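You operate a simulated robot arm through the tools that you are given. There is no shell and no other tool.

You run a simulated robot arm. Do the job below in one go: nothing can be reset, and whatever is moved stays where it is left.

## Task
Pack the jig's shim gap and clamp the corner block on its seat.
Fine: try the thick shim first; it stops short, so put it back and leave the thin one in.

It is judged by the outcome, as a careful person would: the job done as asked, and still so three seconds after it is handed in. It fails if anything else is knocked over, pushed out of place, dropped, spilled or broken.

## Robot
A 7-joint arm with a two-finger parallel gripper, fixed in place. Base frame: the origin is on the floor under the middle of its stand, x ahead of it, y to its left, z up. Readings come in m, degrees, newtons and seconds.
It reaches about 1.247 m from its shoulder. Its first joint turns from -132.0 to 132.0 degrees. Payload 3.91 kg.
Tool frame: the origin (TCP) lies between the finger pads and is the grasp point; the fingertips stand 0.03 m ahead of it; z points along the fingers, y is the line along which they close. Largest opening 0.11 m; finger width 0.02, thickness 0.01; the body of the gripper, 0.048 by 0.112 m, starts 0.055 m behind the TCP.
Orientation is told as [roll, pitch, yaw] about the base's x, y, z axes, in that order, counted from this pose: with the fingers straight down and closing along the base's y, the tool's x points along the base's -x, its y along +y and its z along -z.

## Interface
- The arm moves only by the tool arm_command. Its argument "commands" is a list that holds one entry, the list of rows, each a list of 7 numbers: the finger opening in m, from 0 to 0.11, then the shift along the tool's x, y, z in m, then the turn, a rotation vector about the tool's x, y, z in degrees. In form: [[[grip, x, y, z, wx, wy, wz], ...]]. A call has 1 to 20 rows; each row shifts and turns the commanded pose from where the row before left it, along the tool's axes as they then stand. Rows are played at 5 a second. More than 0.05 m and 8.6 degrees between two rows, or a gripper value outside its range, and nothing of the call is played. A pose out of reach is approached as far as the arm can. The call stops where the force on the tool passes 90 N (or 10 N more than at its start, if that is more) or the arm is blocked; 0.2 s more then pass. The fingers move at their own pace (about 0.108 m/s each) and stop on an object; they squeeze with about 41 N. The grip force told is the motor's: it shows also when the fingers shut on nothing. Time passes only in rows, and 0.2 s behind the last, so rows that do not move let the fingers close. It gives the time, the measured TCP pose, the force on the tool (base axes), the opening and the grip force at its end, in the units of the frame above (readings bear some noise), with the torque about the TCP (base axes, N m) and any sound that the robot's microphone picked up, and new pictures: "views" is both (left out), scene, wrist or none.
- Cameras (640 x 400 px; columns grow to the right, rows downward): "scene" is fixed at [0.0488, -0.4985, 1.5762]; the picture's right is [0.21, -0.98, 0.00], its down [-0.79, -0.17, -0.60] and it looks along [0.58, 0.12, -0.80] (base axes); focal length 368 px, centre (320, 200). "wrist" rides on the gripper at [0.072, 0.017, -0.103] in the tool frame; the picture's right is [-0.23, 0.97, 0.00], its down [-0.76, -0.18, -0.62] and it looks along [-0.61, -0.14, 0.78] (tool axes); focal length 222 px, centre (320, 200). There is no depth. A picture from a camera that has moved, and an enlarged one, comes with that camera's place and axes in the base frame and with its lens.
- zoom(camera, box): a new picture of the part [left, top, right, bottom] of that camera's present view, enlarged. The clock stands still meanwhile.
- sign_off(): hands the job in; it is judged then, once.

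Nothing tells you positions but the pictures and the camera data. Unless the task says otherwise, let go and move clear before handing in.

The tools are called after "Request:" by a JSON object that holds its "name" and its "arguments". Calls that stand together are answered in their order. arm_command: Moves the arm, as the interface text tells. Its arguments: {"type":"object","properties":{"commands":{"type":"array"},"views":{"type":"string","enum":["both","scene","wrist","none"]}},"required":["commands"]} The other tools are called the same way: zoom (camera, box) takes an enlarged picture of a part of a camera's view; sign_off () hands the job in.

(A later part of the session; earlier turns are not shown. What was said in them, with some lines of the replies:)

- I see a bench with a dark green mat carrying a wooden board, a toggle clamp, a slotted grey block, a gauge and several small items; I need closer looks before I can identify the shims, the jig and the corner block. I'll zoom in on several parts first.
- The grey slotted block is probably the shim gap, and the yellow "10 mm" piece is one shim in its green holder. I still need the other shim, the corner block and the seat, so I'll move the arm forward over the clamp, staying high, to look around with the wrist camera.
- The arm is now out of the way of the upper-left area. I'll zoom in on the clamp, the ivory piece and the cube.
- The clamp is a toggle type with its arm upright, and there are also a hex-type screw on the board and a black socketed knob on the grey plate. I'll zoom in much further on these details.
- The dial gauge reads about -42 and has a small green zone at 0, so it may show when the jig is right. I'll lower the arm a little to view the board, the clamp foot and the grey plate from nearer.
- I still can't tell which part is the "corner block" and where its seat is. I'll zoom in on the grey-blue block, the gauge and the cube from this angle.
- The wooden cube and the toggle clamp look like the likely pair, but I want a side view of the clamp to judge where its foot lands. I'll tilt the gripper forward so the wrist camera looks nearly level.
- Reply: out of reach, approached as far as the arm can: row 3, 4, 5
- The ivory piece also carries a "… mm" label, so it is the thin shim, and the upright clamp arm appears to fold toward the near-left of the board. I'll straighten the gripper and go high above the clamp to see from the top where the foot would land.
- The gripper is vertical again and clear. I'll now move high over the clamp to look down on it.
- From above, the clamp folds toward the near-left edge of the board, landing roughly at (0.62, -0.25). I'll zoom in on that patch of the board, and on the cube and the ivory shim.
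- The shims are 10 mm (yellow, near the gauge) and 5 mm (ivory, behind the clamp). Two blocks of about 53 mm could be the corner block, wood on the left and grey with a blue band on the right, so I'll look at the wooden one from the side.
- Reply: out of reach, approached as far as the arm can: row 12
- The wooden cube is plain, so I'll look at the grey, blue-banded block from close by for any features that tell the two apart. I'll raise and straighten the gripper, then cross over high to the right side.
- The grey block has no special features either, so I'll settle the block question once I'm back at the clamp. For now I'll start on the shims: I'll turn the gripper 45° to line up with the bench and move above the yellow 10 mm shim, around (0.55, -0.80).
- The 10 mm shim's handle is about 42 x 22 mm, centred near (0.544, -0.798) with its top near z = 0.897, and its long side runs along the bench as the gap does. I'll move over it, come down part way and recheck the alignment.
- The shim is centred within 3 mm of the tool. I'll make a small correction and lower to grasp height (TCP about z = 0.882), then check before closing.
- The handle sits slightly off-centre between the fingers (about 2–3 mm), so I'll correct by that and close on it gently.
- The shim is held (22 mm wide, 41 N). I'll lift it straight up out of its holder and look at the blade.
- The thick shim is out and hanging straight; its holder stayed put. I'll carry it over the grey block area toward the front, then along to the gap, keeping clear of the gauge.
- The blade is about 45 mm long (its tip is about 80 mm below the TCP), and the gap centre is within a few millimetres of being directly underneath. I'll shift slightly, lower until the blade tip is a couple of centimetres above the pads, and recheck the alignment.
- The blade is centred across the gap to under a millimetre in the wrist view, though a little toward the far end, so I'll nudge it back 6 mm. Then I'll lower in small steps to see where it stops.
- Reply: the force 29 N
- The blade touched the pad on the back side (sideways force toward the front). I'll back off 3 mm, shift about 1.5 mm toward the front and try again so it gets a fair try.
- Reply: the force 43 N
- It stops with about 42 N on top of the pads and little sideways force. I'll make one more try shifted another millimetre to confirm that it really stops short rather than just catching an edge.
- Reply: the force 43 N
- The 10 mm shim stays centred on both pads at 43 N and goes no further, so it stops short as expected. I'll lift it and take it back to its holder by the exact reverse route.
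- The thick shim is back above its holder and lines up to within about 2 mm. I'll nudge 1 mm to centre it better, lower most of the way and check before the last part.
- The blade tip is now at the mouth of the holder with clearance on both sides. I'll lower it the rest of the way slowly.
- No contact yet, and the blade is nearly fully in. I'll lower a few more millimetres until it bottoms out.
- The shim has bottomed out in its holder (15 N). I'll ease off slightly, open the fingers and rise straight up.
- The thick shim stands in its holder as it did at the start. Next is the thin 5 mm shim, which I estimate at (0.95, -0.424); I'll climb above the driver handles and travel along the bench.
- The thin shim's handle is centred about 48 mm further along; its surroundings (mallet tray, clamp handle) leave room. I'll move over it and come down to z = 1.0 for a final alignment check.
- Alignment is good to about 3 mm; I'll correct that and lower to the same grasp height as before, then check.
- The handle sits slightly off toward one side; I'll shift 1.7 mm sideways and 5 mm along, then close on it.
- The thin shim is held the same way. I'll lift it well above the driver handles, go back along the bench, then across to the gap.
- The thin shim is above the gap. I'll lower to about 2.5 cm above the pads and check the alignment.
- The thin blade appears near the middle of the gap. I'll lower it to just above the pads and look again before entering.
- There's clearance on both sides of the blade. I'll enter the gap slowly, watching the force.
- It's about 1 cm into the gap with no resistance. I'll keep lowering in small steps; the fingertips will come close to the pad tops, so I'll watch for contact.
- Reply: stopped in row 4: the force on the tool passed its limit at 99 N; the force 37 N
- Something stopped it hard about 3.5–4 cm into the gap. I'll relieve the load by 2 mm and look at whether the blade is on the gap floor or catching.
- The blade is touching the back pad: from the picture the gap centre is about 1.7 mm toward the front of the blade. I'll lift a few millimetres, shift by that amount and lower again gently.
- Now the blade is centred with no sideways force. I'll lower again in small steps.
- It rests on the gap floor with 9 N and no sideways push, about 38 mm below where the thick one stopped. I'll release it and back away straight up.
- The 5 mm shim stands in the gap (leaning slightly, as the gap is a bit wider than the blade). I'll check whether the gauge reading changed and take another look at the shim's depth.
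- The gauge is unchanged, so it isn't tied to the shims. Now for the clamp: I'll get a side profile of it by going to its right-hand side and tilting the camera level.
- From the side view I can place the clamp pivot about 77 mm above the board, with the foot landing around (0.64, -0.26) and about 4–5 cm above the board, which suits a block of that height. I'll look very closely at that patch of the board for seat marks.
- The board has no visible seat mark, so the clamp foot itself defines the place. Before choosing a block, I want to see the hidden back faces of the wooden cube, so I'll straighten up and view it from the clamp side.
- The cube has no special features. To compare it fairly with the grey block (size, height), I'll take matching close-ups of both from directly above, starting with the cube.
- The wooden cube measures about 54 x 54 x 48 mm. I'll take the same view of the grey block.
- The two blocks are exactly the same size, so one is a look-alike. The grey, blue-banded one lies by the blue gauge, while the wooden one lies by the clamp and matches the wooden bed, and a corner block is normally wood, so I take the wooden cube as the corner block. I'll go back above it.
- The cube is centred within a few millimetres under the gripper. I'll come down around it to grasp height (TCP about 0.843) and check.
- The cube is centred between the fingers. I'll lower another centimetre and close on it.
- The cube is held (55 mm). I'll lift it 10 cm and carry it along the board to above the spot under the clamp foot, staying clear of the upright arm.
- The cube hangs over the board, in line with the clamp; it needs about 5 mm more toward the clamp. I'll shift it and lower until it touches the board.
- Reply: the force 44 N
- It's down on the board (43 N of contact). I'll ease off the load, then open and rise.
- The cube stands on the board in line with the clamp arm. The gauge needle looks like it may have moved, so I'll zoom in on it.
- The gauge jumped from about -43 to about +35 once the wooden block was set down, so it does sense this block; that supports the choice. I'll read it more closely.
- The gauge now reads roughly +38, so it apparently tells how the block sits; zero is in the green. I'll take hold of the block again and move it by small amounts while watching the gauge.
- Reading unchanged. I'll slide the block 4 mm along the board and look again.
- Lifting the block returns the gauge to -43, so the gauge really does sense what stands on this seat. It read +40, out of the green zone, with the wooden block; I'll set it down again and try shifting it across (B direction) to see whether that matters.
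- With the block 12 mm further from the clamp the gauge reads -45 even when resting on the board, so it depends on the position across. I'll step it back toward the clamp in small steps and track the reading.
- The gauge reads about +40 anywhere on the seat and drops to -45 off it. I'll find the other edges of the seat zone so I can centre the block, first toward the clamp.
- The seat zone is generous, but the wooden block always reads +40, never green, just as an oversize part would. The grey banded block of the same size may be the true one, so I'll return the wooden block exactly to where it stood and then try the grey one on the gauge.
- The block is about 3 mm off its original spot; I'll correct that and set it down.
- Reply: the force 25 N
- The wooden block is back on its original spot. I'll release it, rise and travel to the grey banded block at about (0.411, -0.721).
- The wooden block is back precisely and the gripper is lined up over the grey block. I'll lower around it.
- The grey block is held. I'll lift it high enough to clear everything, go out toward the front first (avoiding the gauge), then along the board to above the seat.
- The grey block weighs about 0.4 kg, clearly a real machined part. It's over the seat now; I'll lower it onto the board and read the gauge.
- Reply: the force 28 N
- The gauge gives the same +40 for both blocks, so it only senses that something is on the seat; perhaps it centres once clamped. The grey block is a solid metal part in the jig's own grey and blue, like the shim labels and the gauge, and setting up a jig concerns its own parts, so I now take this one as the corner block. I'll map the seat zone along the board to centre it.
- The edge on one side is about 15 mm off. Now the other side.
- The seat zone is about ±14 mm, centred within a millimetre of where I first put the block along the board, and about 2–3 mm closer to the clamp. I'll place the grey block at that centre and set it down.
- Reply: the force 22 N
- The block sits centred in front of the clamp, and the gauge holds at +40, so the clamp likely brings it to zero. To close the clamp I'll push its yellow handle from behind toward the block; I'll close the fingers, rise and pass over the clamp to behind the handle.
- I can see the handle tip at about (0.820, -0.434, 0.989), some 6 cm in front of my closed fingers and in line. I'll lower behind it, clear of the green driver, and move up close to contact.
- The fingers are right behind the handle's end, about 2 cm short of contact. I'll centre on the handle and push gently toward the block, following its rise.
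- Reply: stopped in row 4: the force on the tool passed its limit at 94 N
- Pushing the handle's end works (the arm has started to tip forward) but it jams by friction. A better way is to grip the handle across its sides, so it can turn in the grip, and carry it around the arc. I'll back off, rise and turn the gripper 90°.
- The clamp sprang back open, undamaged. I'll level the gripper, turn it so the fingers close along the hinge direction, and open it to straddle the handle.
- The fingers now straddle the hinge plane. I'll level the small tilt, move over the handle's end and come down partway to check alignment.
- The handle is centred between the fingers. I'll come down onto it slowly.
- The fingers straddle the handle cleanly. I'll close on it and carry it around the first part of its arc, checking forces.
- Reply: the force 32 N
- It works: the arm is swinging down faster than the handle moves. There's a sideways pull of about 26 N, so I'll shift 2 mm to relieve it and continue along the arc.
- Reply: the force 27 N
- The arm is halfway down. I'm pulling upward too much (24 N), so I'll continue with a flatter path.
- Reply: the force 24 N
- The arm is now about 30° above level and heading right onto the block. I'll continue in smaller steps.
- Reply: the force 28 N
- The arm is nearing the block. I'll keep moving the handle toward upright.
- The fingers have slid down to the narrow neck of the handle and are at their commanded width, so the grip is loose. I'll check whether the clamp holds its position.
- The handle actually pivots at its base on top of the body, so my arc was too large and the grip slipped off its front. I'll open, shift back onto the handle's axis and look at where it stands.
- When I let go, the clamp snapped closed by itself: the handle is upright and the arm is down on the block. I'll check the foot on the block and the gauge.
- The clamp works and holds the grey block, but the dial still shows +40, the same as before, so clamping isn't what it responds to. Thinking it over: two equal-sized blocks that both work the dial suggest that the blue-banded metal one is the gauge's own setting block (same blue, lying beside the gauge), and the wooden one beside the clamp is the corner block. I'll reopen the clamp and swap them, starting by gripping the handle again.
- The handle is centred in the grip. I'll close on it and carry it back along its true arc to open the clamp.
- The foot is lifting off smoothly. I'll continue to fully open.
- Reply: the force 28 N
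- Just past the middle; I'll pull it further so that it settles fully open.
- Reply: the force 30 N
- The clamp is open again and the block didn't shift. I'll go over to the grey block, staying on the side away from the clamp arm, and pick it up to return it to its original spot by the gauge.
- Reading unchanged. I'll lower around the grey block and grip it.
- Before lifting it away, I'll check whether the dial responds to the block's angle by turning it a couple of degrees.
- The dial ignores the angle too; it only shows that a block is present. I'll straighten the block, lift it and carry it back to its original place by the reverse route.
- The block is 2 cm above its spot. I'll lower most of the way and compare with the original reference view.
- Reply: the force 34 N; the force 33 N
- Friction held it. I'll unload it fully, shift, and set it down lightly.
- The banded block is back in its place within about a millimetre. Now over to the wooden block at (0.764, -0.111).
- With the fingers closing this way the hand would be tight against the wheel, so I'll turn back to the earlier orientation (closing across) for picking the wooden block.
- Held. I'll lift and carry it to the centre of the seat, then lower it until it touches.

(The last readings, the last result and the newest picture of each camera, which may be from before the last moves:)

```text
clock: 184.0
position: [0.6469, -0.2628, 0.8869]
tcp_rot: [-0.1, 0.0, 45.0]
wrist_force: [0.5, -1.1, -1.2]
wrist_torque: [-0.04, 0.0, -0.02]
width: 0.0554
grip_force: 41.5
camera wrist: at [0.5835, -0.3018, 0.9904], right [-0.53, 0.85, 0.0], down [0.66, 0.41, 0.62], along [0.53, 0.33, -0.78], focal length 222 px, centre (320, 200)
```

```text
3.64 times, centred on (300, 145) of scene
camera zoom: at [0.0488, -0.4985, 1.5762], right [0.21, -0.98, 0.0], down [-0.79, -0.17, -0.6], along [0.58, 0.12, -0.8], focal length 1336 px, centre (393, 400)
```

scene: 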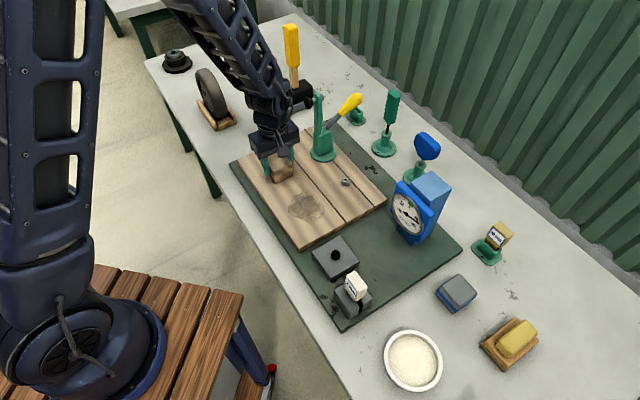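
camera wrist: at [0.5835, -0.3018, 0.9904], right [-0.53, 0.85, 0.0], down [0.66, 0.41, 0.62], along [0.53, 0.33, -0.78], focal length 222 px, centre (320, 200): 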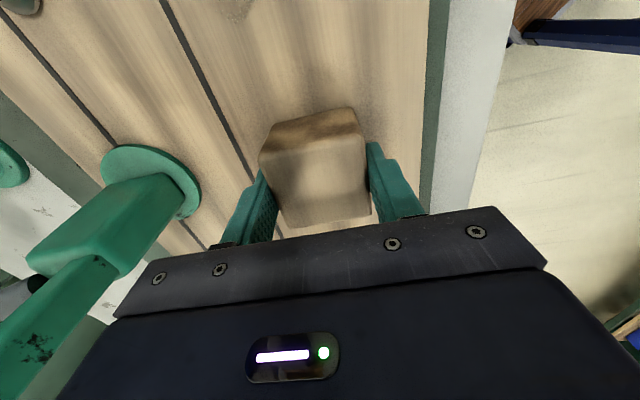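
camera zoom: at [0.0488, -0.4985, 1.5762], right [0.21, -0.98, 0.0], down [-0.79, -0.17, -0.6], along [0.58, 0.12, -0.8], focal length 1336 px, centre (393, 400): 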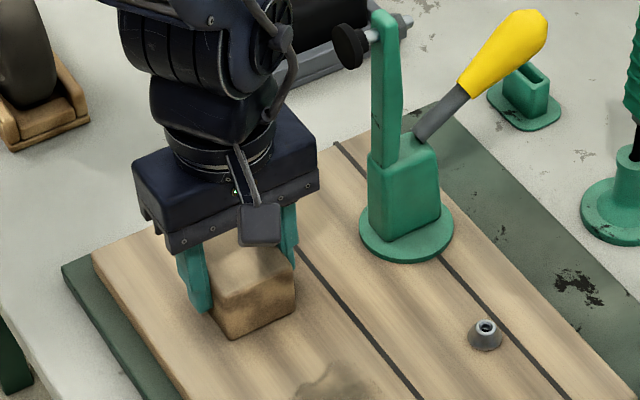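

Request:
{"name": "arm_command", "arguments": {"commands": [[[0.04, 0, 0, 0.001, 0, 0, 0], [0.04, 0, 0, 0.001, 0, 0, 0], [0.04, 0, 0, 0, 0, 0, 0]]], "views": "none"}}

Request:
{"name": "zoom", "arguments": {"camera": "scene", "box": [400, 190, 440, 236]}}

```text
clock: 184.8
position: [0.6473, -0.2627, 0.8863]
tcp_rot: [-0.2, 0.0, 45.0]
wrist_force: [1.8, 4.9, 37.1]
wrist_torque: [0.32, 0.3, 0.04]
width: 0.0551
grip_force: 41.2
```

```text
8.70 times, centred on (420, 213) of scene
camera zoom: at [0.0488, -0.4985, 1.5762], right [0.21, -0.98, 0.0], down [-0.79, -0.17, -0.6], along [0.58, 0.12, -0.8], focal length 3196 px, centre (-550, 87)
```

zoom: 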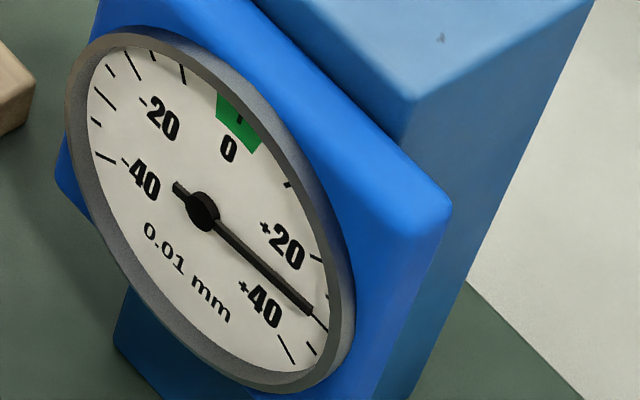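

The block is on the seat. I'll release it, rise and move over to the clamp handle, turning the gripper to grip it across its sides again.

Request:
{"name": "arm_command", "arguments": {"commands": [[[0.04, 0, 0, -0.0015, 0, 0, 0], [0.06, 0, 0, 0, 0, 0, 0], [0.075, 0, 0, 0, 0, 0, 0], [0.075, 0, 0, -0.02, 0, 0, 0], [0.075, 0, 0, -0.04, 0, 0, 0], [0.075, 0, 0, -0.05, 0, 0, 0], [0.075, 0, 0, -0.05, 0, 0, 0], [0.075, 0, 0, -0.05, 0, 0, 0], [0.075, 0, 0, -0.05, 0, 0, 0], [0.07, 0, -0.0446, 0, 0, 0, 0], [0.07, 0, -0.0446, 0, 0, 0, 0], [0.07, 0, -0.0446, 0, 0, 0, 0], [0.07, 0, -0.0446, 0, 0, 0, 0], [0.07, 0, -0.0446, 0, 0, 0, 0], [0.07, 0, 0, 0, 0, 0, 0]]]}}

Request:
{"name": "arm_command", "arguments": {"commands": [[[0.07, 0, 0, 0, 0, 0, 8.2], [0.07, 0, 0, 0, 0, 0, 8.2], [0.07, 0, 0, 0, 0, 0, 8.2], [0.07, 0, 0, 0, 0, 0, 8.2], [0.07, 0, 0, 0, 0, 0, 8.2], [0.07, 0, 0, 0, 0, 0, 8.2], [0.07, 0, 0, 0, 0, 0, 8.2], [0.07, 0, 0, 0, 0, 0, 8.2], [0.07, 0, 0, 0, 0, 0, 8.2], [0.07, 0, 0, 0, 0, 0, 8.2], [0.07, 0, 0, 0, 0, 0, 8.0], [0.07, 0, 0, 0.04, 0, 0, 0], [0.07, 0, 0, 0, 0, 0, 0]]]}}

Request:
{"name": "zoom", "arguments": {"camera": "wrist", "box": [200, 40, 440, 220]}}

Request:
{"name": "zoom", "arguments": {"camera": "scene", "box": [250, 60, 400, 190]}}

```text
clock: 188.0
position: [0.8038, -0.4202, 1.149]
tcp_rot: [-0.1, 0.0, 45.0]
wrist_force: [0.0, -0.4, -0.4]
wrist_torque: [0.02, -0.08, -0.01]
width: 0.0702
grip_force: 0.1
camera wrist: at [0.74, -0.4601, 1.2525], right [-0.53, 0.85, 0.0], down [0.66, 0.41, 0.62], along [0.53, 0.33, -0.78], focal length 222 px, centre (320, 200)
```

scene: 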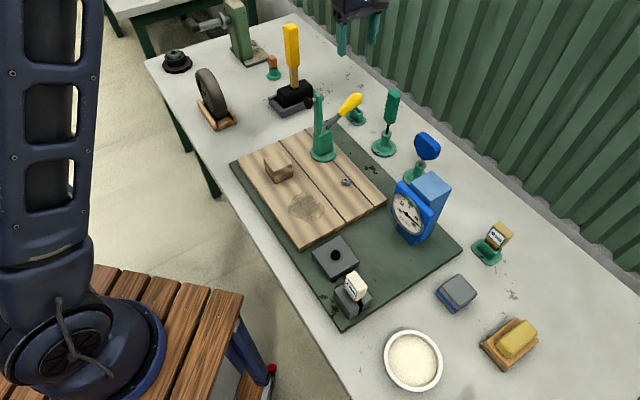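
wrist: 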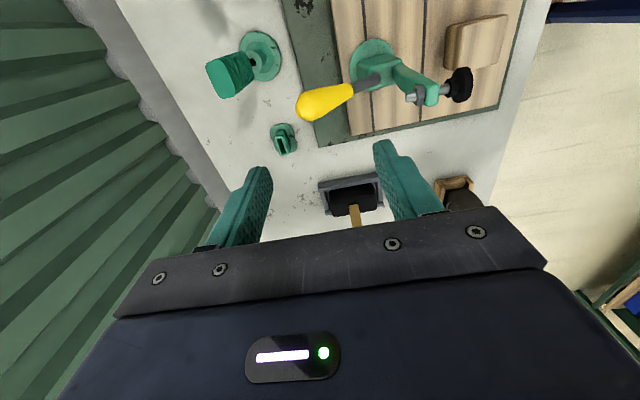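

```text
clock: 190.8
position: [0.8046, -0.4198, 1.106]
tcp_rot: [0.0, 0.0, -45.2]
wrist_force: [-0.6, 0.6, 0.1]
wrist_torque: [-0.03, 0.02, 0.02]
width: 0.07
grip_force: 0.0
camera wrist: at [0.7647, -0.3571, 1.2094], right [0.85, 0.53, 0.0], down [0.41, -0.66, 0.63], along [0.33, -0.53, -0.78], focal length 222 px, centre (320, 200)
```

scene: 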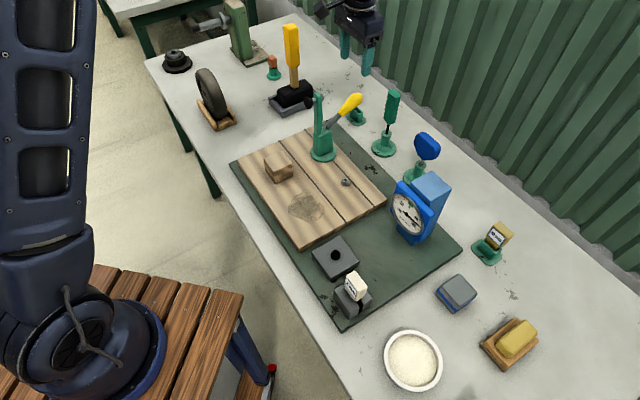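
wrist: 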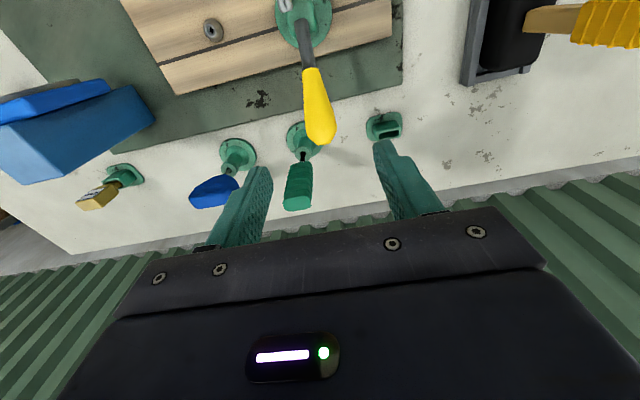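

```text
2.22 times, centred on (320, 130) of wrist
camera zoom: at [0.7647, -0.3571, 1.2094], right [0.85, 0.53, 0.0], down [0.41, -0.66, 0.63], along [0.33, -0.53, -0.78], focal length 494 px, centre (320, 356)
```

zoom: 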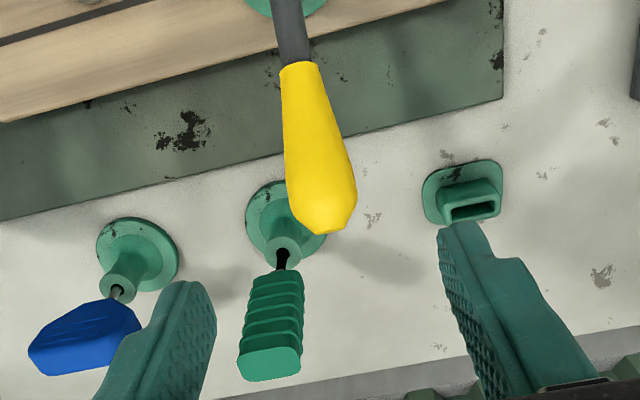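

```text
3.08 times, centred on (325, 125) of scene
camera zoom: at [0.0488, -0.4985, 1.5762], right [0.21, -0.98, 0.0], down [-0.79, -0.17, -0.6], along [0.58, 0.12, -0.8], focal length 1131 px, centre (305, 431)
```

zoom: 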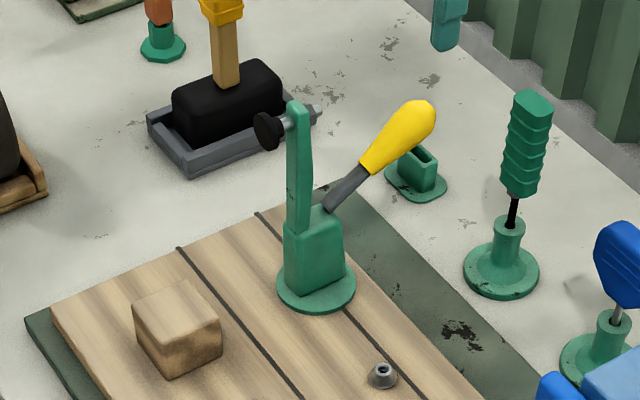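

Request:
{"name": "arm_command", "arguments": {"commands": [[[0.07, -0.005, -0.0005, 0.04, 0, 0, 0], [0.07, 0, 0, 0.04, 0, 0, 0], [0.07, 0, 0, 0.03, 0, 0, 0], [0.07, 0, 0, 0.02, 0, 0, 0], [0.05, 0, 0, 0, 0, 0, 0], [0.03, 0, 0, 0, 0, 0, 0], [0.02, 0, 0, 0, 0, 0, 0], [0.02, 0, 0, 0, 0, 0, 0]]]}}

Request:
{"name": "zoom", "arguments": {"camera": "scene", "box": [280, 50, 420, 160]}}

```text
clock: 192.6
position: [0.8075, -0.4244, 0.9784]
tcp_rot: [0.0, -0.1, -44.9]
wrist_force: [2.3, -1.0, -4.4]
wrist_torque: [-0.24, -0.23, 0.0]
width: 0.032
grip_force: 44.9
camera wrist: at [0.7672, -0.3618, 1.0811], right [0.85, 0.53, 0.0], down [0.41, -0.66, 0.63], along [0.33, -0.53, -0.78], focal length 222 px, centre (320, 200)
```

scene: 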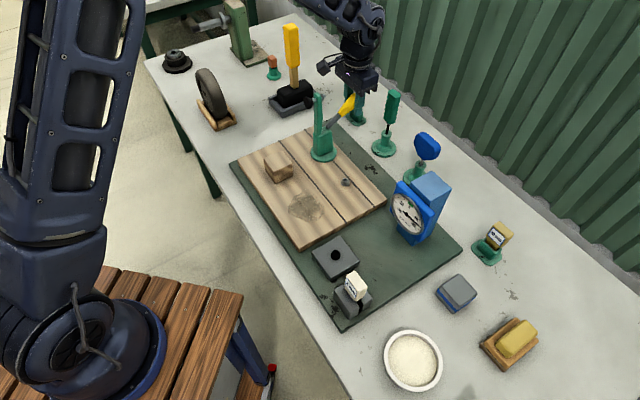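
wrist: 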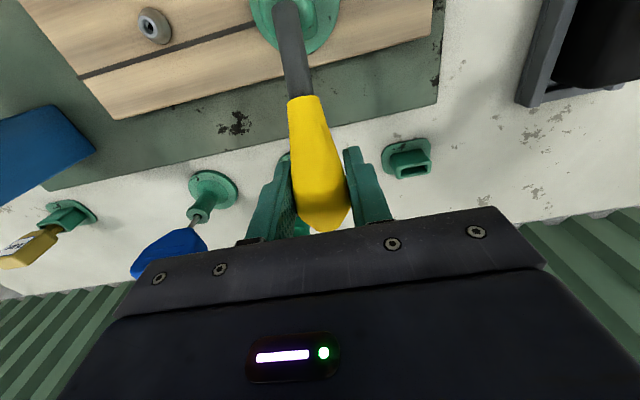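

```text
3.64 times, centred on (350, 105) of scene
camera zoom: at [0.0488, -0.4985, 1.5762], right [0.21, -0.98, 0.0], down [-0.79, -0.17, -0.6], along [0.58, 0.12, -0.8], focal length 1336 px, centre (211, 546)
```

zoom: 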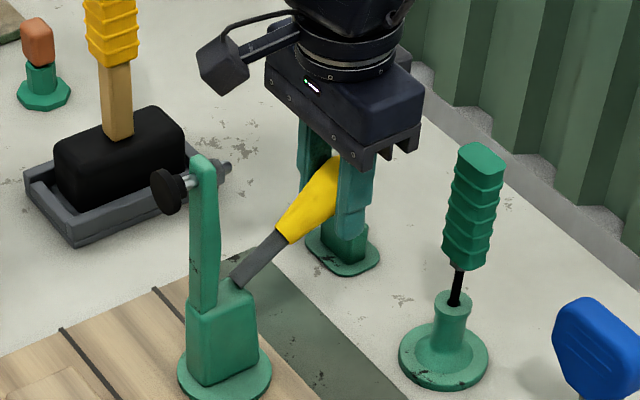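

Gripped near its end. I'll carry the handle around its true arc, first half.

Request:
{"name": "arm_command", "arguments": {"commands": [[[0.02, 0.0059, 0, -0.0072, 0, 0, 0], [0.02, 0.007, 0, -0.007, 0, 0, 0], [0.02, 0.0078, 0, -0.0063, 0, 0, 0], [0.02, 0.0083, 0, -0.0054, 0, 0, 0], [0.02, 0, 0, 0, 0, 0, 0]]]}}

Request:
{"name": "zoom", "arguments": {"camera": "scene", "box": [250, 70, 390, 190]}}

```text
clock: 193.8
position: [0.7863, -0.4032, 1.0027]
tcp_rot: [0.0, 0.0, -45.1]
wrist_force: [-3.4, -3.5, 2.9]
wrist_torque: [0.17, 0.23, -0.15]
width: 0.0292
grip_force: 45.0
camera wrist: at [0.7456, -0.3402, 1.1063], right [0.85, 0.53, 0.0], down [0.41, -0.66, 0.62], along [0.33, -0.53, -0.78], focal length 222 px, centre (320, 200)
```

scene: 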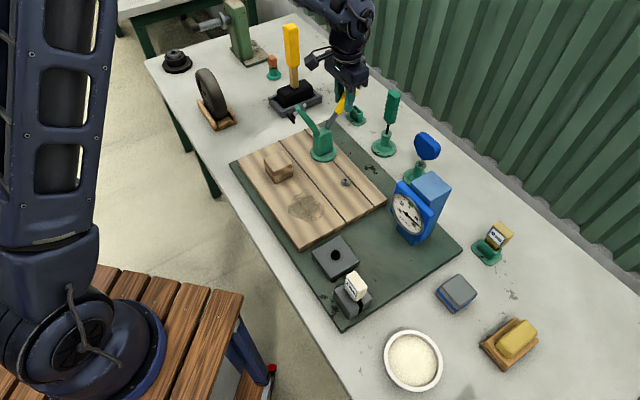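
wrist: 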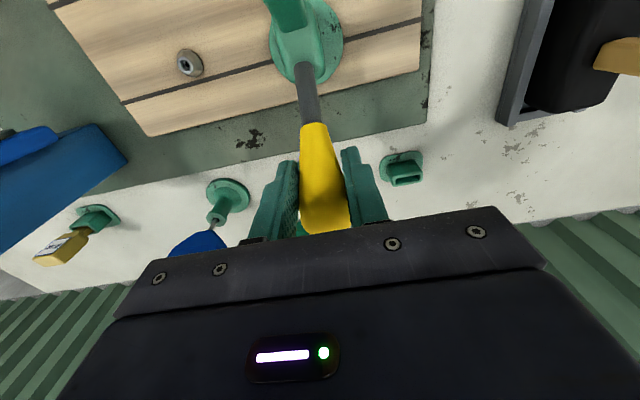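

```text
3.33 times, centred on (320, 130) of scene
camera zoom: at [0.0488, -0.4985, 1.5762], right [0.21, -0.98, 0.0], down [-0.79, -0.17, -0.6], along [0.58, 0.12, -0.8], focal length 1225 px, centre (320, 433)
```

zoom: 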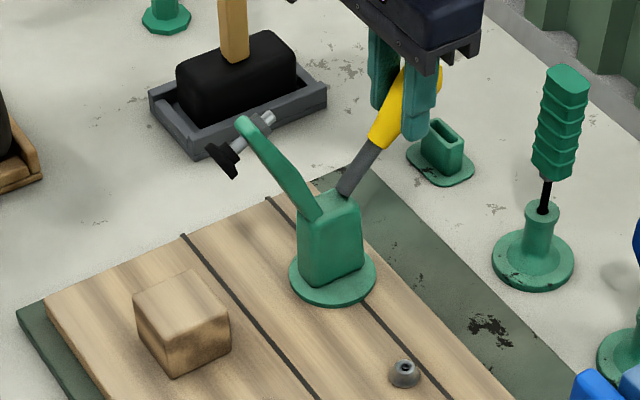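

Request:
{"name": "arm_command", "arguments": {"commands": [[[0.02, 0.0075, 0, -0.005, 0, 0, 0], [0.02, 0.0075, 0, -0.004, 0, 0, 0], [0.02, 0, 0, 0, 0, 0, 0]]]}}

Request:
{"name": "zoom", "arguments": {"camera": "scene", "box": [250, 70, 390, 190]}}

```text
clock: 194.6
position: [0.7757, -0.3933, 1.011]
tcp_rot: [-0.1, -0.1, -45.0]
wrist_force: [6.2, -4.8, -5.1]
wrist_torque: [-0.5, -0.51, 0.08]
width: 0.0269
grip_force: 45.1
camera wrist: at [0.7356, -0.3304, 1.1141], right [0.85, 0.53, 0.0], down [0.41, -0.66, 0.63], along [0.33, -0.53, -0.78], focal length 222 px, centre (320, 200)
```

scene: 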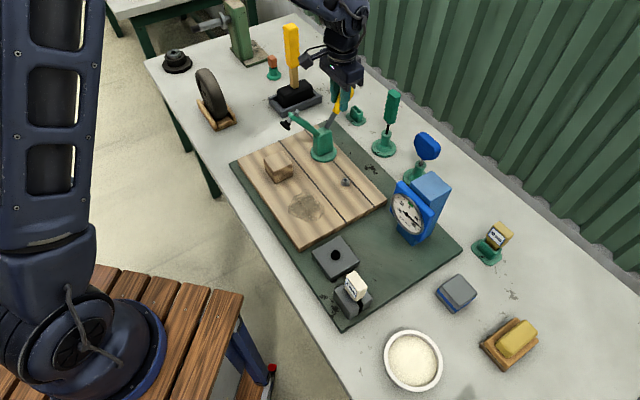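
wrist: 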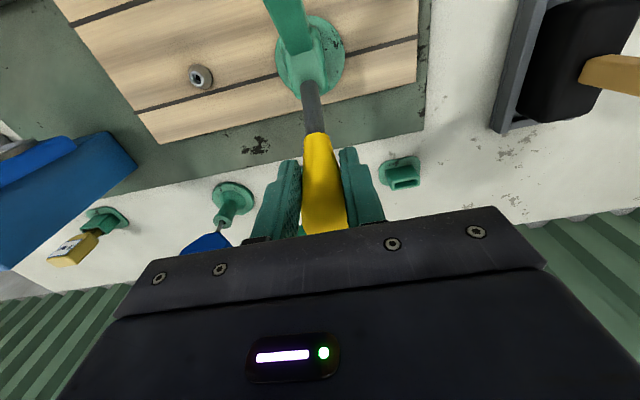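

```text
3.33 times, centred on (320, 130) of scene
camera zoom: at [0.0488, -0.4985, 1.5762], right [0.21, -0.98, 0.0], down [-0.79, -0.17, -0.6], along [0.58, 0.12, -0.8], focal length 1225 px, centre (320, 433)
```

zoom: 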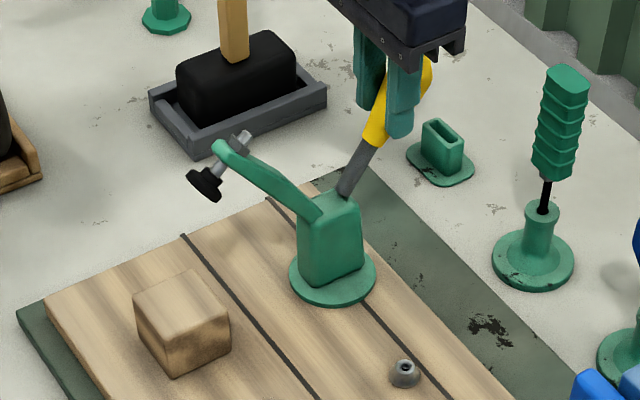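

Request:
{"name": "arm_command", "arguments": {"commands": [[[0.02, 0.007, 0, -0.002, 0, 0, 0], [0.02, 0.007, 0, -0.002, 0, 0, 0], [0.02, 0, 0, 0, 0, 0, 0]]], "views": "scene"}}

Request:
{"name": "zoom", "arguments": {"camera": "scene", "box": [250, 70, 390, 190]}}

```text
clock: 195.4
position: [0.7666, -0.3843, 1.0155]
tcp_rot: [-0.1, -0.1, -45.1]
wrist_force: [4.1, -10.4, -3.0]
wrist_torque: [-0.74, -0.53, -0.09]
width: 0.0243
grip_force: 44.9
```

scene: 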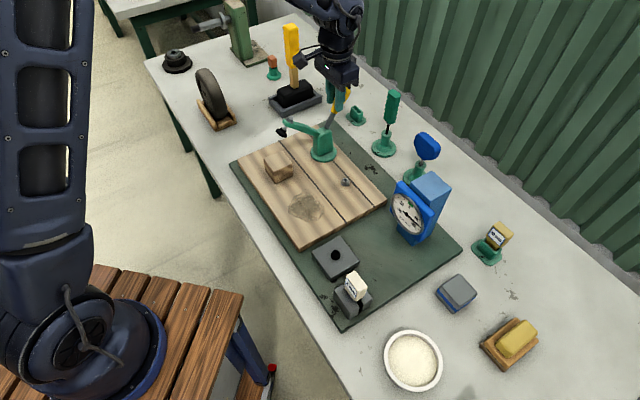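

```text
3.33 times, centred on (320, 130) of scene
camera zoom: at [0.0488, -0.4985, 1.5762], right [0.21, -0.98, 0.0], down [-0.79, -0.17, -0.6], along [0.58, 0.12, -0.8], focal length 1225 px, centre (320, 433)
```

zoom: 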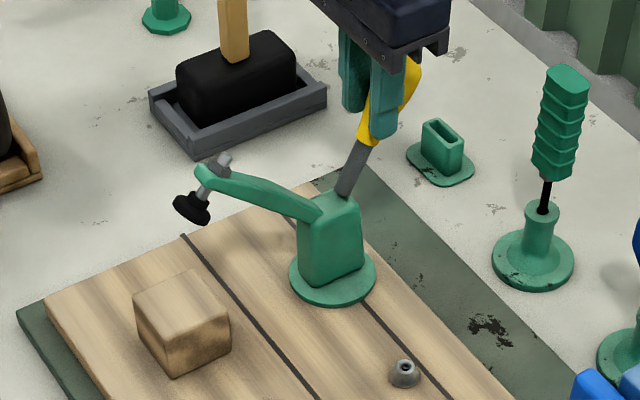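

Request:
{"name": "arm_command", "arguments": {"commands": [[[0.02, 0.007, 0, -0.0015, 0, 0, 0], [0.02, 0.006, 0, -0.0015, 0, 0, 0], [0.02, 0.004, 0, -0.001, 0, 0, 0], [0.02, 0, 0, 0, 0, 0, 0]]], "views": "scene"}}

Request:
{"name": "zoom", "arguments": {"camera": "scene", "box": [250, 70, 390, 190]}}

```text
clock: 196.4
position: [0.7543, -0.3712, 1.0195]
tcp_rot: [-0.1, -0.2, -45.0]
wrist_force: [0.3, -0.2, 0.9]
wrist_torque: [0.0, -0.03, 0.02]
width: 0.0204
grip_force: 0.2
```

scene: 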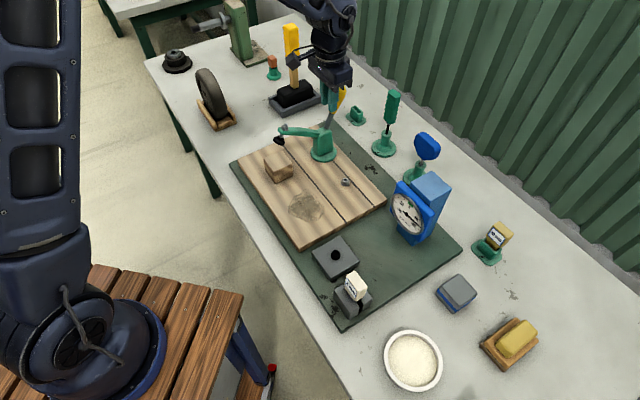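

```text
3.33 times, centred on (320, 130) of scene
camera zoom: at [0.0488, -0.4985, 1.5762], right [0.21, -0.98, 0.0], down [-0.79, -0.17, -0.6], along [0.58, 0.12, -0.8], focal length 1225 px, centre (320, 433)
```

zoom: 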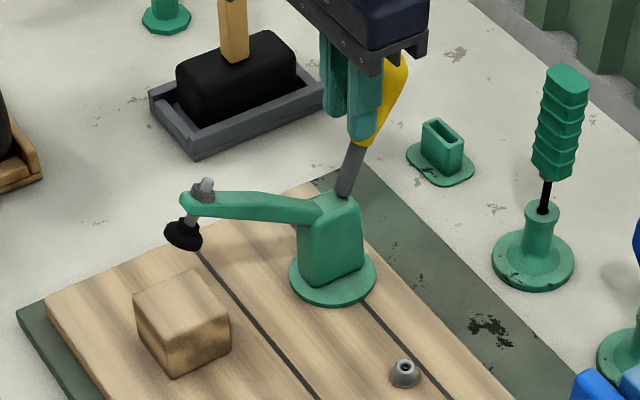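

Just past the tipping point as before. I'll open the fingers and let it close onto the block.

Request:
{"name": "arm_command", "arguments": {"commands": [[[0.03, 0, 0, 0, 0, 0, 0], [0.05, 0, 0, 0, 0, 0, 0], [0.07, 0, 0, 0, 0, 0, 0], [0.07, 0, 0, 0, 0, 0, 0]]], "views": "scene"}}

Request:
{"name": "zoom", "arguments": {"camera": "scene", "box": [250, 80, 370, 200]}}

Request:
{"name": "zoom", "arguments": {"camera": "scene", "box": [400, 190, 440, 236]}}

```text
clock: 197.4
position: [0.7538, -0.3721, 1.0204]
tcp_rot: [0.1, 0.0, -45.0]
wrist_force: [0.1, -0.4, -0.5]
wrist_torque: [-0.02, 0.03, 0.03]
width: 0.0699
grip_force: 0.1
```

scene: 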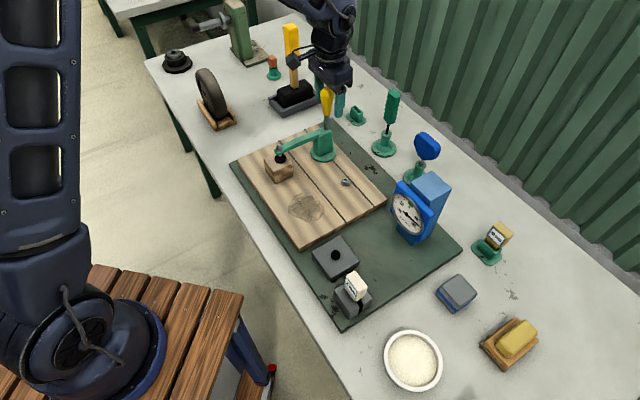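

```text
3.33 times, centred on (310, 140) of scene
camera zoom: at [0.0488, -0.4985, 1.5762], right [0.21, -0.98, 0.0], down [-0.79, -0.17, -0.6], along [0.58, 0.12, -0.8], focal length 1225 px, centre (353, 400)
```

zoom: 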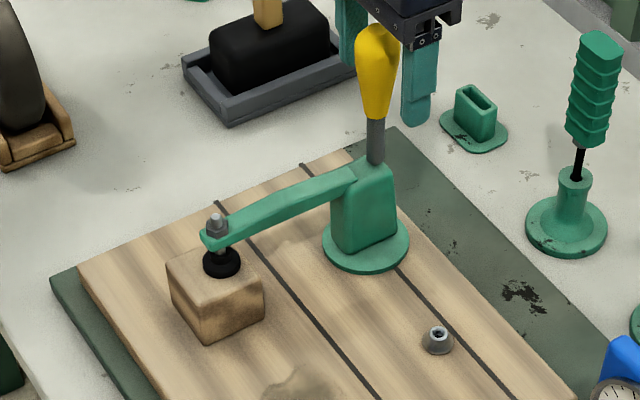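

```text
8.70 times, centred on (420, 213) of scene
camera zoom: at [0.0488, -0.4985, 1.5762], right [0.21, -0.98, 0.0], down [-0.79, -0.17, -0.6], along [0.58, 0.12, -0.8], focal length 3196 px, centre (-550, 87)
```

zoom: 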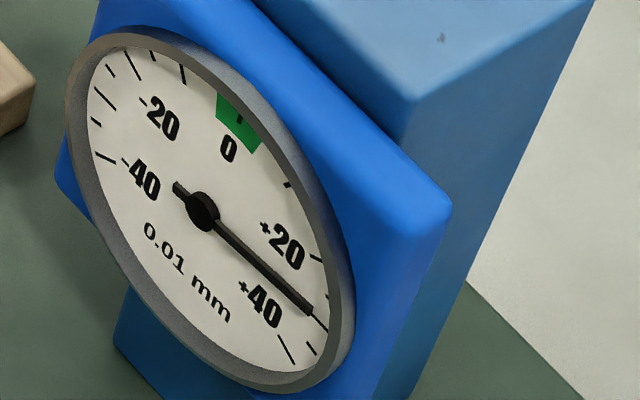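

The wooden block is clamped too, and the dial still shows +40. Since the handle may need to be pressed past centre to lock fully, I'll grip it where it stands and press it gently forward to see whether it moves further or the dial changes.

Request:
{"name": "arm_command", "arguments": {"commands": [[[0.05, 0, 0, 0.008, 0, 0, 0], [0.03, 0, 0, 0, 0, 0, 0], [0.02, 0, 0, 0, 0, 0, 0], [0.02, 0, 0, 0, 0, 0, 0], [0.02, 0.004, 0, 0, 0, 0, 0], [0.02, 0.004, 0, 0, 0, 0, 0], [0.02, 0, 0, 0, 0, 0, 0]]]}}

Request:
{"name": "zoom", "arguments": {"camera": "scene", "box": [250, 80, 370, 200]}}

Request:
{"name": "zoom", "arguments": {"camera": "scene", "box": [400, 190, 440, 236]}}

```text
clock: 199.0
position: [0.7506, -0.3684, 1.0123]
tcp_rot: [0.0, -0.2, -44.9]
wrist_force: [30.0, -21.3, 2.9]
wrist_torque: [0.41, 0.54, -0.02]
width: 0.032
grip_force: 44.8
camera wrist: at [0.7091, -0.3039, 1.1149], right [0.85, 0.53, 0.0], down [0.41, -0.66, 0.63], along [0.33, -0.53, -0.78], focal length 222 px, centre (320, 200)
```

scene: 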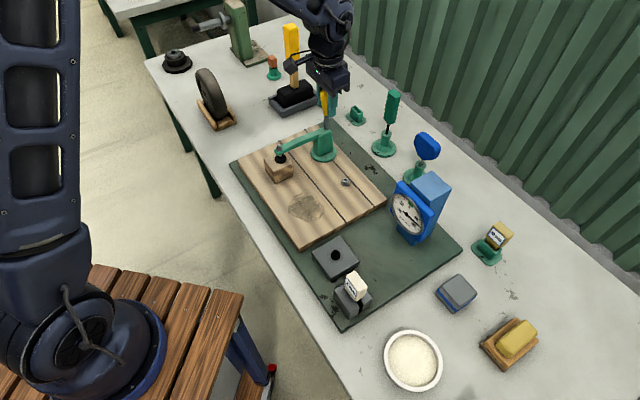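
wrist: 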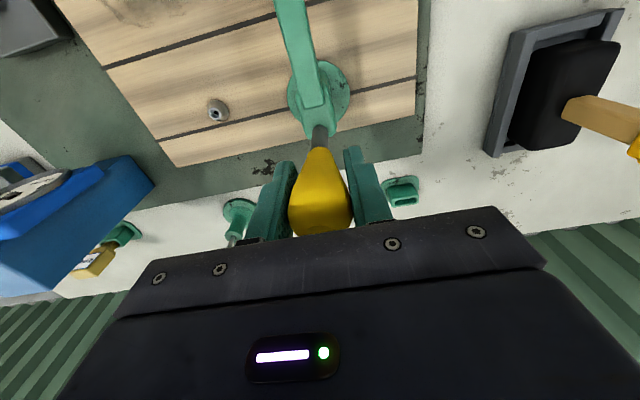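

```text
3.33 times, centred on (310, 140) of scene
camera zoom: at [0.0488, -0.4985, 1.5762], right [0.21, -0.98, 0.0], down [-0.79, -0.17, -0.6], along [0.58, 0.12, -0.8], focal length 1225 px, centre (353, 400)
```

zoom: 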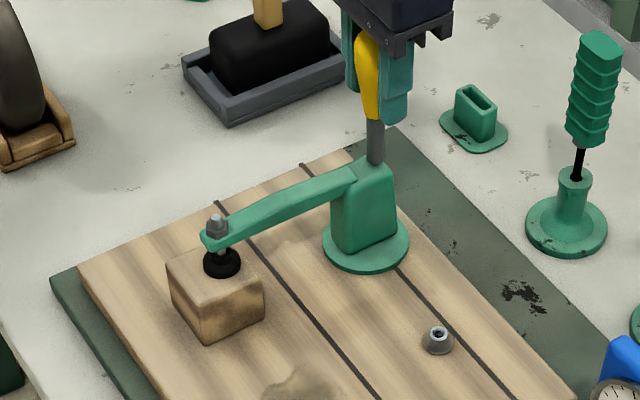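

```text
8.70 times, centred on (420, 213) of scene
camera zoom: at [0.0488, -0.4985, 1.5762], right [0.21, -0.98, 0.0], down [-0.79, -0.17, -0.6], along [0.58, 0.12, -0.8], focal length 3196 px, centre (-550, 87)
```

zoom: 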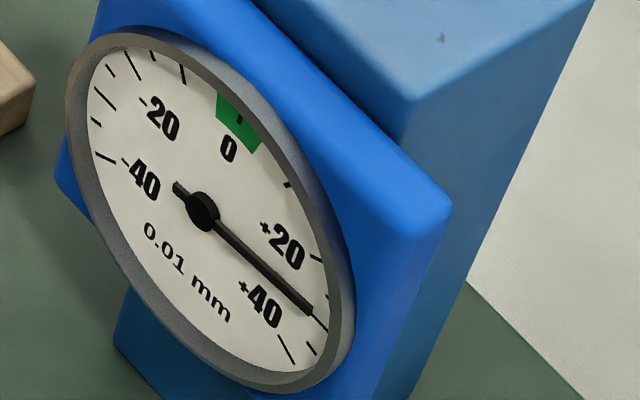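

The clamp is already hard against its stop (36 N, no movement), so the block is firmly clamped. I'll ease off, release the handle and rise clear.

Request:
{"name": "arm_command", "arguments": {"commands": [[[0.02, -0.005, 0, 0, 0, 0, 0], [0.02, -0.002, 0, 0, 0, 0, 0], [0.05, 0, 0, 0, 0, 0, 0], [0.075, 0, 0, 0, 0, 0, 0], [0.075, 0, 0, -0.03, 0, 0, 0], [0.075, 0, 0, -0.05, 0, 0, 0], [0.075, 0, 0, -0.05, 0, 0, 0], [0.075, 0, 0, -0.03, 0, 0, 0], [0.075, 0, 0, 0, 0, 0, 0]]]}}

Request:
{"name": "zoom", "arguments": {"camera": "scene", "box": [240, 80, 380, 200]}}

Request:
{"name": "zoom", "arguments": {"camera": "scene", "box": [262, 140, 302, 184]}}

Request:
{"name": "zoom", "arguments": {"camera": "scene", "box": [336, 268, 372, 310]}}

```text
clock: 201.0
position: [0.7533, -0.3712, 1.1707]
tcp_rot: [0.0, -0.2, -45.0]
wrist_force: [0.1, 0.3, -0.7]
wrist_torque: [0.01, 0.01, 0.0]
width: 0.075
grip_force: 0.0
camera wrist: at [0.713, -0.3072, 1.2738], right [0.85, 0.53, 0.0], down [0.41, -0.66, 0.63], along [0.33, -0.53, -0.78], focal length 222 px, centre (320, 200)
```

scene: 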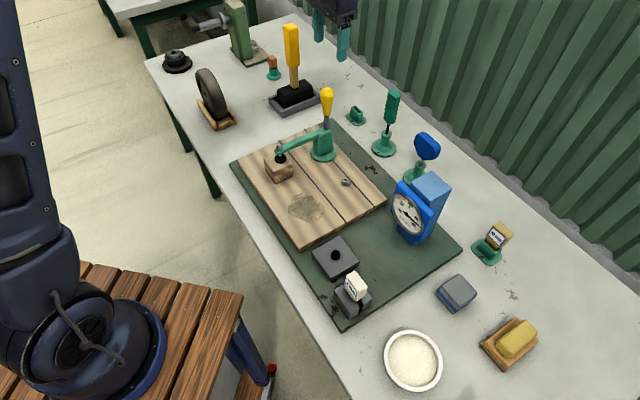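
wrist: 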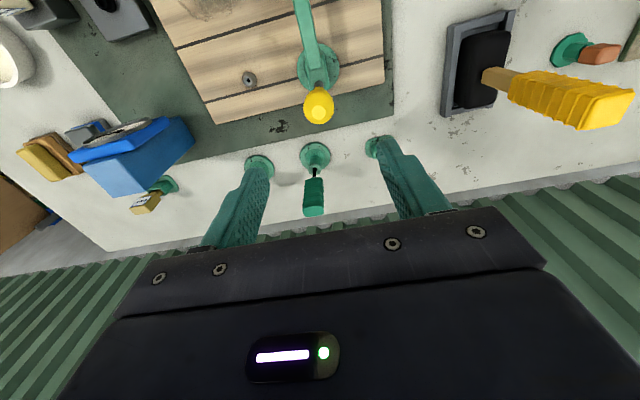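

```text
3.33 times, centred on (310, 140) of scene
camera zoom: at [0.0488, -0.4985, 1.5762], right [0.21, -0.98, 0.0], down [-0.79, -0.17, -0.6], along [0.58, 0.12, -0.8], focal length 1225 px, centre (353, 400)
```

zoom: 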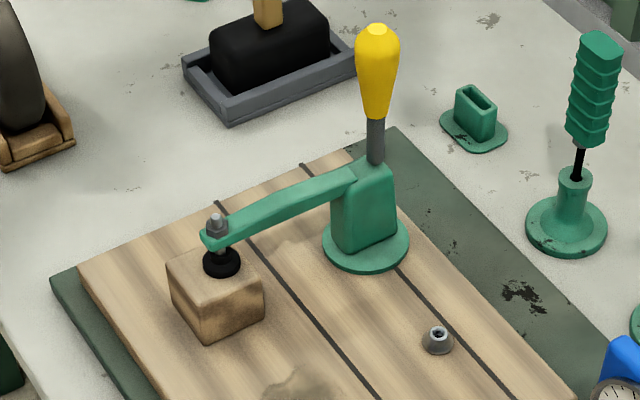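

```text
9.09 times, centred on (282, 162) of scene
camera zoom: at [0.0488, -0.4985, 1.5762], right [0.21, -0.98, 0.0], down [-0.79, -0.17, -0.6], along [0.58, 0.12, -0.8], focal length 3341 px, centre (666, 546)
```

zoom: 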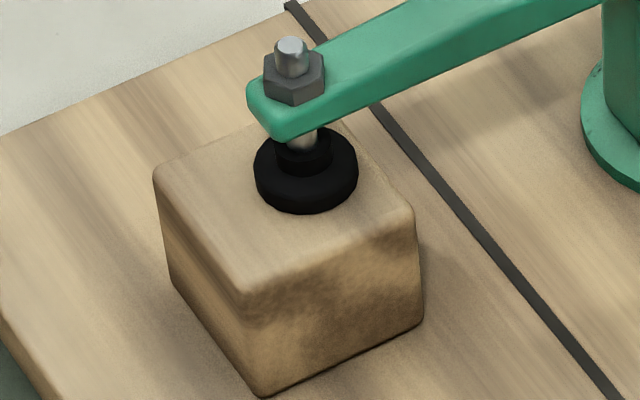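

```text
9.52 times, centred on (354, 289) of scene
camera zoom: at [0.0488, -0.4985, 1.5762], right [0.21, -0.98, 0.0], down [-0.79, -0.17, -0.6], along [0.58, 0.12, -0.8], focal length 3500 px, centre (-4, -648)
```

zoom: 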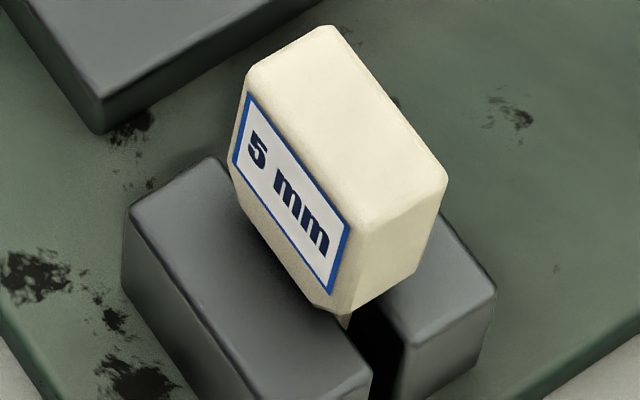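

The wooden corner block is clamped under the foot, the 5 mm shim stands in the gap, and the 10 mm shim is back in its holder. I'll move the arm well clear and take a last look at everything.

Request:
{"name": "arm_command", "arguments": {"commands": [[[0.075, 0, 0, -0.03, 0, 0, 0], [0.075, 0.04, -0.02, 0, 0, 0, 0], [0.075, 0.04, -0.02, 0, 0, 0, 0], [0.075, 0.04, -0.02, 0, 0, 0, 0], [0.075, 0.04, -0.02, 0, 0, 0, 0], [0.075, 0.04, -0.02, 0, 0, 0, 0], [0.075, 0.0, -0.04, 0, 0, 0, 0], [0.075, 0.0, -0.04, 0, 0, 0, 0], [0.075, 0, 0, 0, 0, 0, 0], [0.075, 0, 0, 0, 0, 0, 0], [0.075, 0, 0, 0, 0, 0, 0]]]}}

Request:
{"name": "zoom", "arguments": {"camera": "scene", "box": [230, 80, 390, 200]}}

Request:
{"name": "zoom", "arguments": {"camera": "scene", "box": [300, 220, 560, 382]}}

```text
clock: 203.4
position: [0.4839, -0.3561, 1.2008]
tcp_rot: [0.0, -0.2, -45.0]
wrist_force: [0.1, 0.0, -0.4]
wrist_torque: [0.01, -0.01, 0.01]
width: 0.0747
grip_force: 0.1
camera wrist: at [0.4442, -0.2929, 1.3045], right [0.85, 0.53, 0.0], down [0.41, -0.66, 0.63], along [0.33, -0.53, -0.78], focal length 222 px, centre (320, 200)
```

scene: 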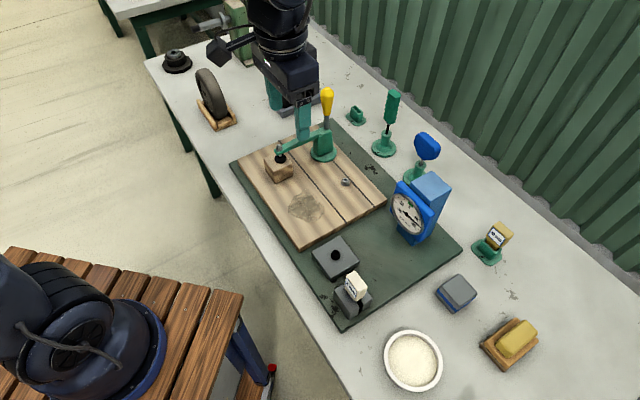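
wrist: 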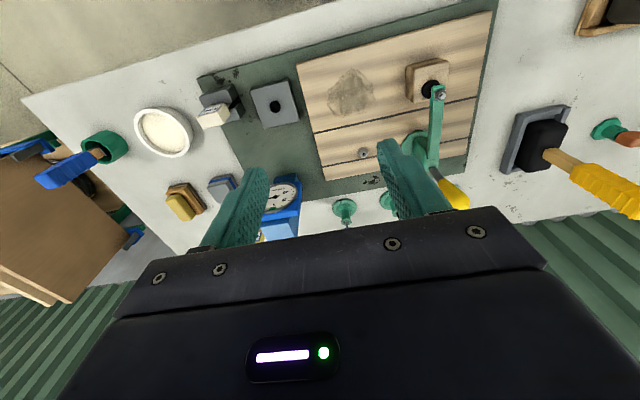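

```text
3.33 times, centred on (310, 140) of scene
camera zoom: at [0.0488, -0.4985, 1.5762], right [0.21, -0.98, 0.0], down [-0.79, -0.17, -0.6], along [0.58, 0.12, -0.8], focal length 1225 px, centre (353, 400)
```

zoom: 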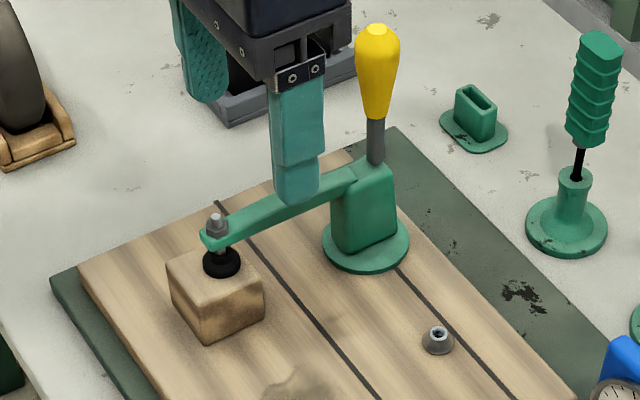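

```text
2.46 times, centred on (430, 301) of scene
camera zoom: at [0.0488, -0.4985, 1.5762], right [0.21, -0.98, 0.0], down [-0.79, -0.17, -0.6], along [0.58, 0.12, -0.8], focal length 905 px, centre (49, -49)
```

zoom: 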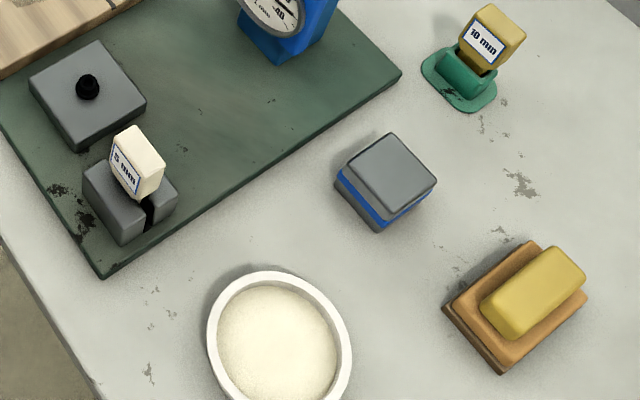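

Everything is as asked: the 10 mm shim was tried, stopped short and is back in its holder, the 5 mm shim is in the gap, and the wooden corner block is held under the closed clamp. The banded block is back where it was and the arm is clear, so I'm handing the job in.

Request:
{"name": "sign_off", "arguments": {}}

```text
The job is handed in.
```

I handed the job in with the thin shim in the gap and the wooden block clamped. Which of the two blocks is the corner block was my judgement.

- **Shims:** I tried the 10 mm shim first. It stopped on top of the pads at about 43 N, so I put it back in its holder. The 5 mm shim is in the gap, down to the floor. It leans slightly because the gap is a little wider than the blade.
- **Clamp:** The wooden block is on the board under the clamp foot and the clamp is closed. Pushing the handle further at about 36 N moved nothing.
- **Which block:** Two blocks of the same size could be the corner block: the wooden one, and a grey metal one with a blue band. Nothing on them or on the board settles it, and the dial gauge read the same for both. I chose the wooden one because corner blocks are usually wood and it lay beside the clamp. I put it at only a little better than even odds.
- **What I moved to decide:** I also set the grey block on the seat and clamped it once. It is back within about a millimetre of where it stood.
- **Dial gauge:** It reads about +40, outside its green zone. It read the same with either block, clamped or not, so I left it alone.
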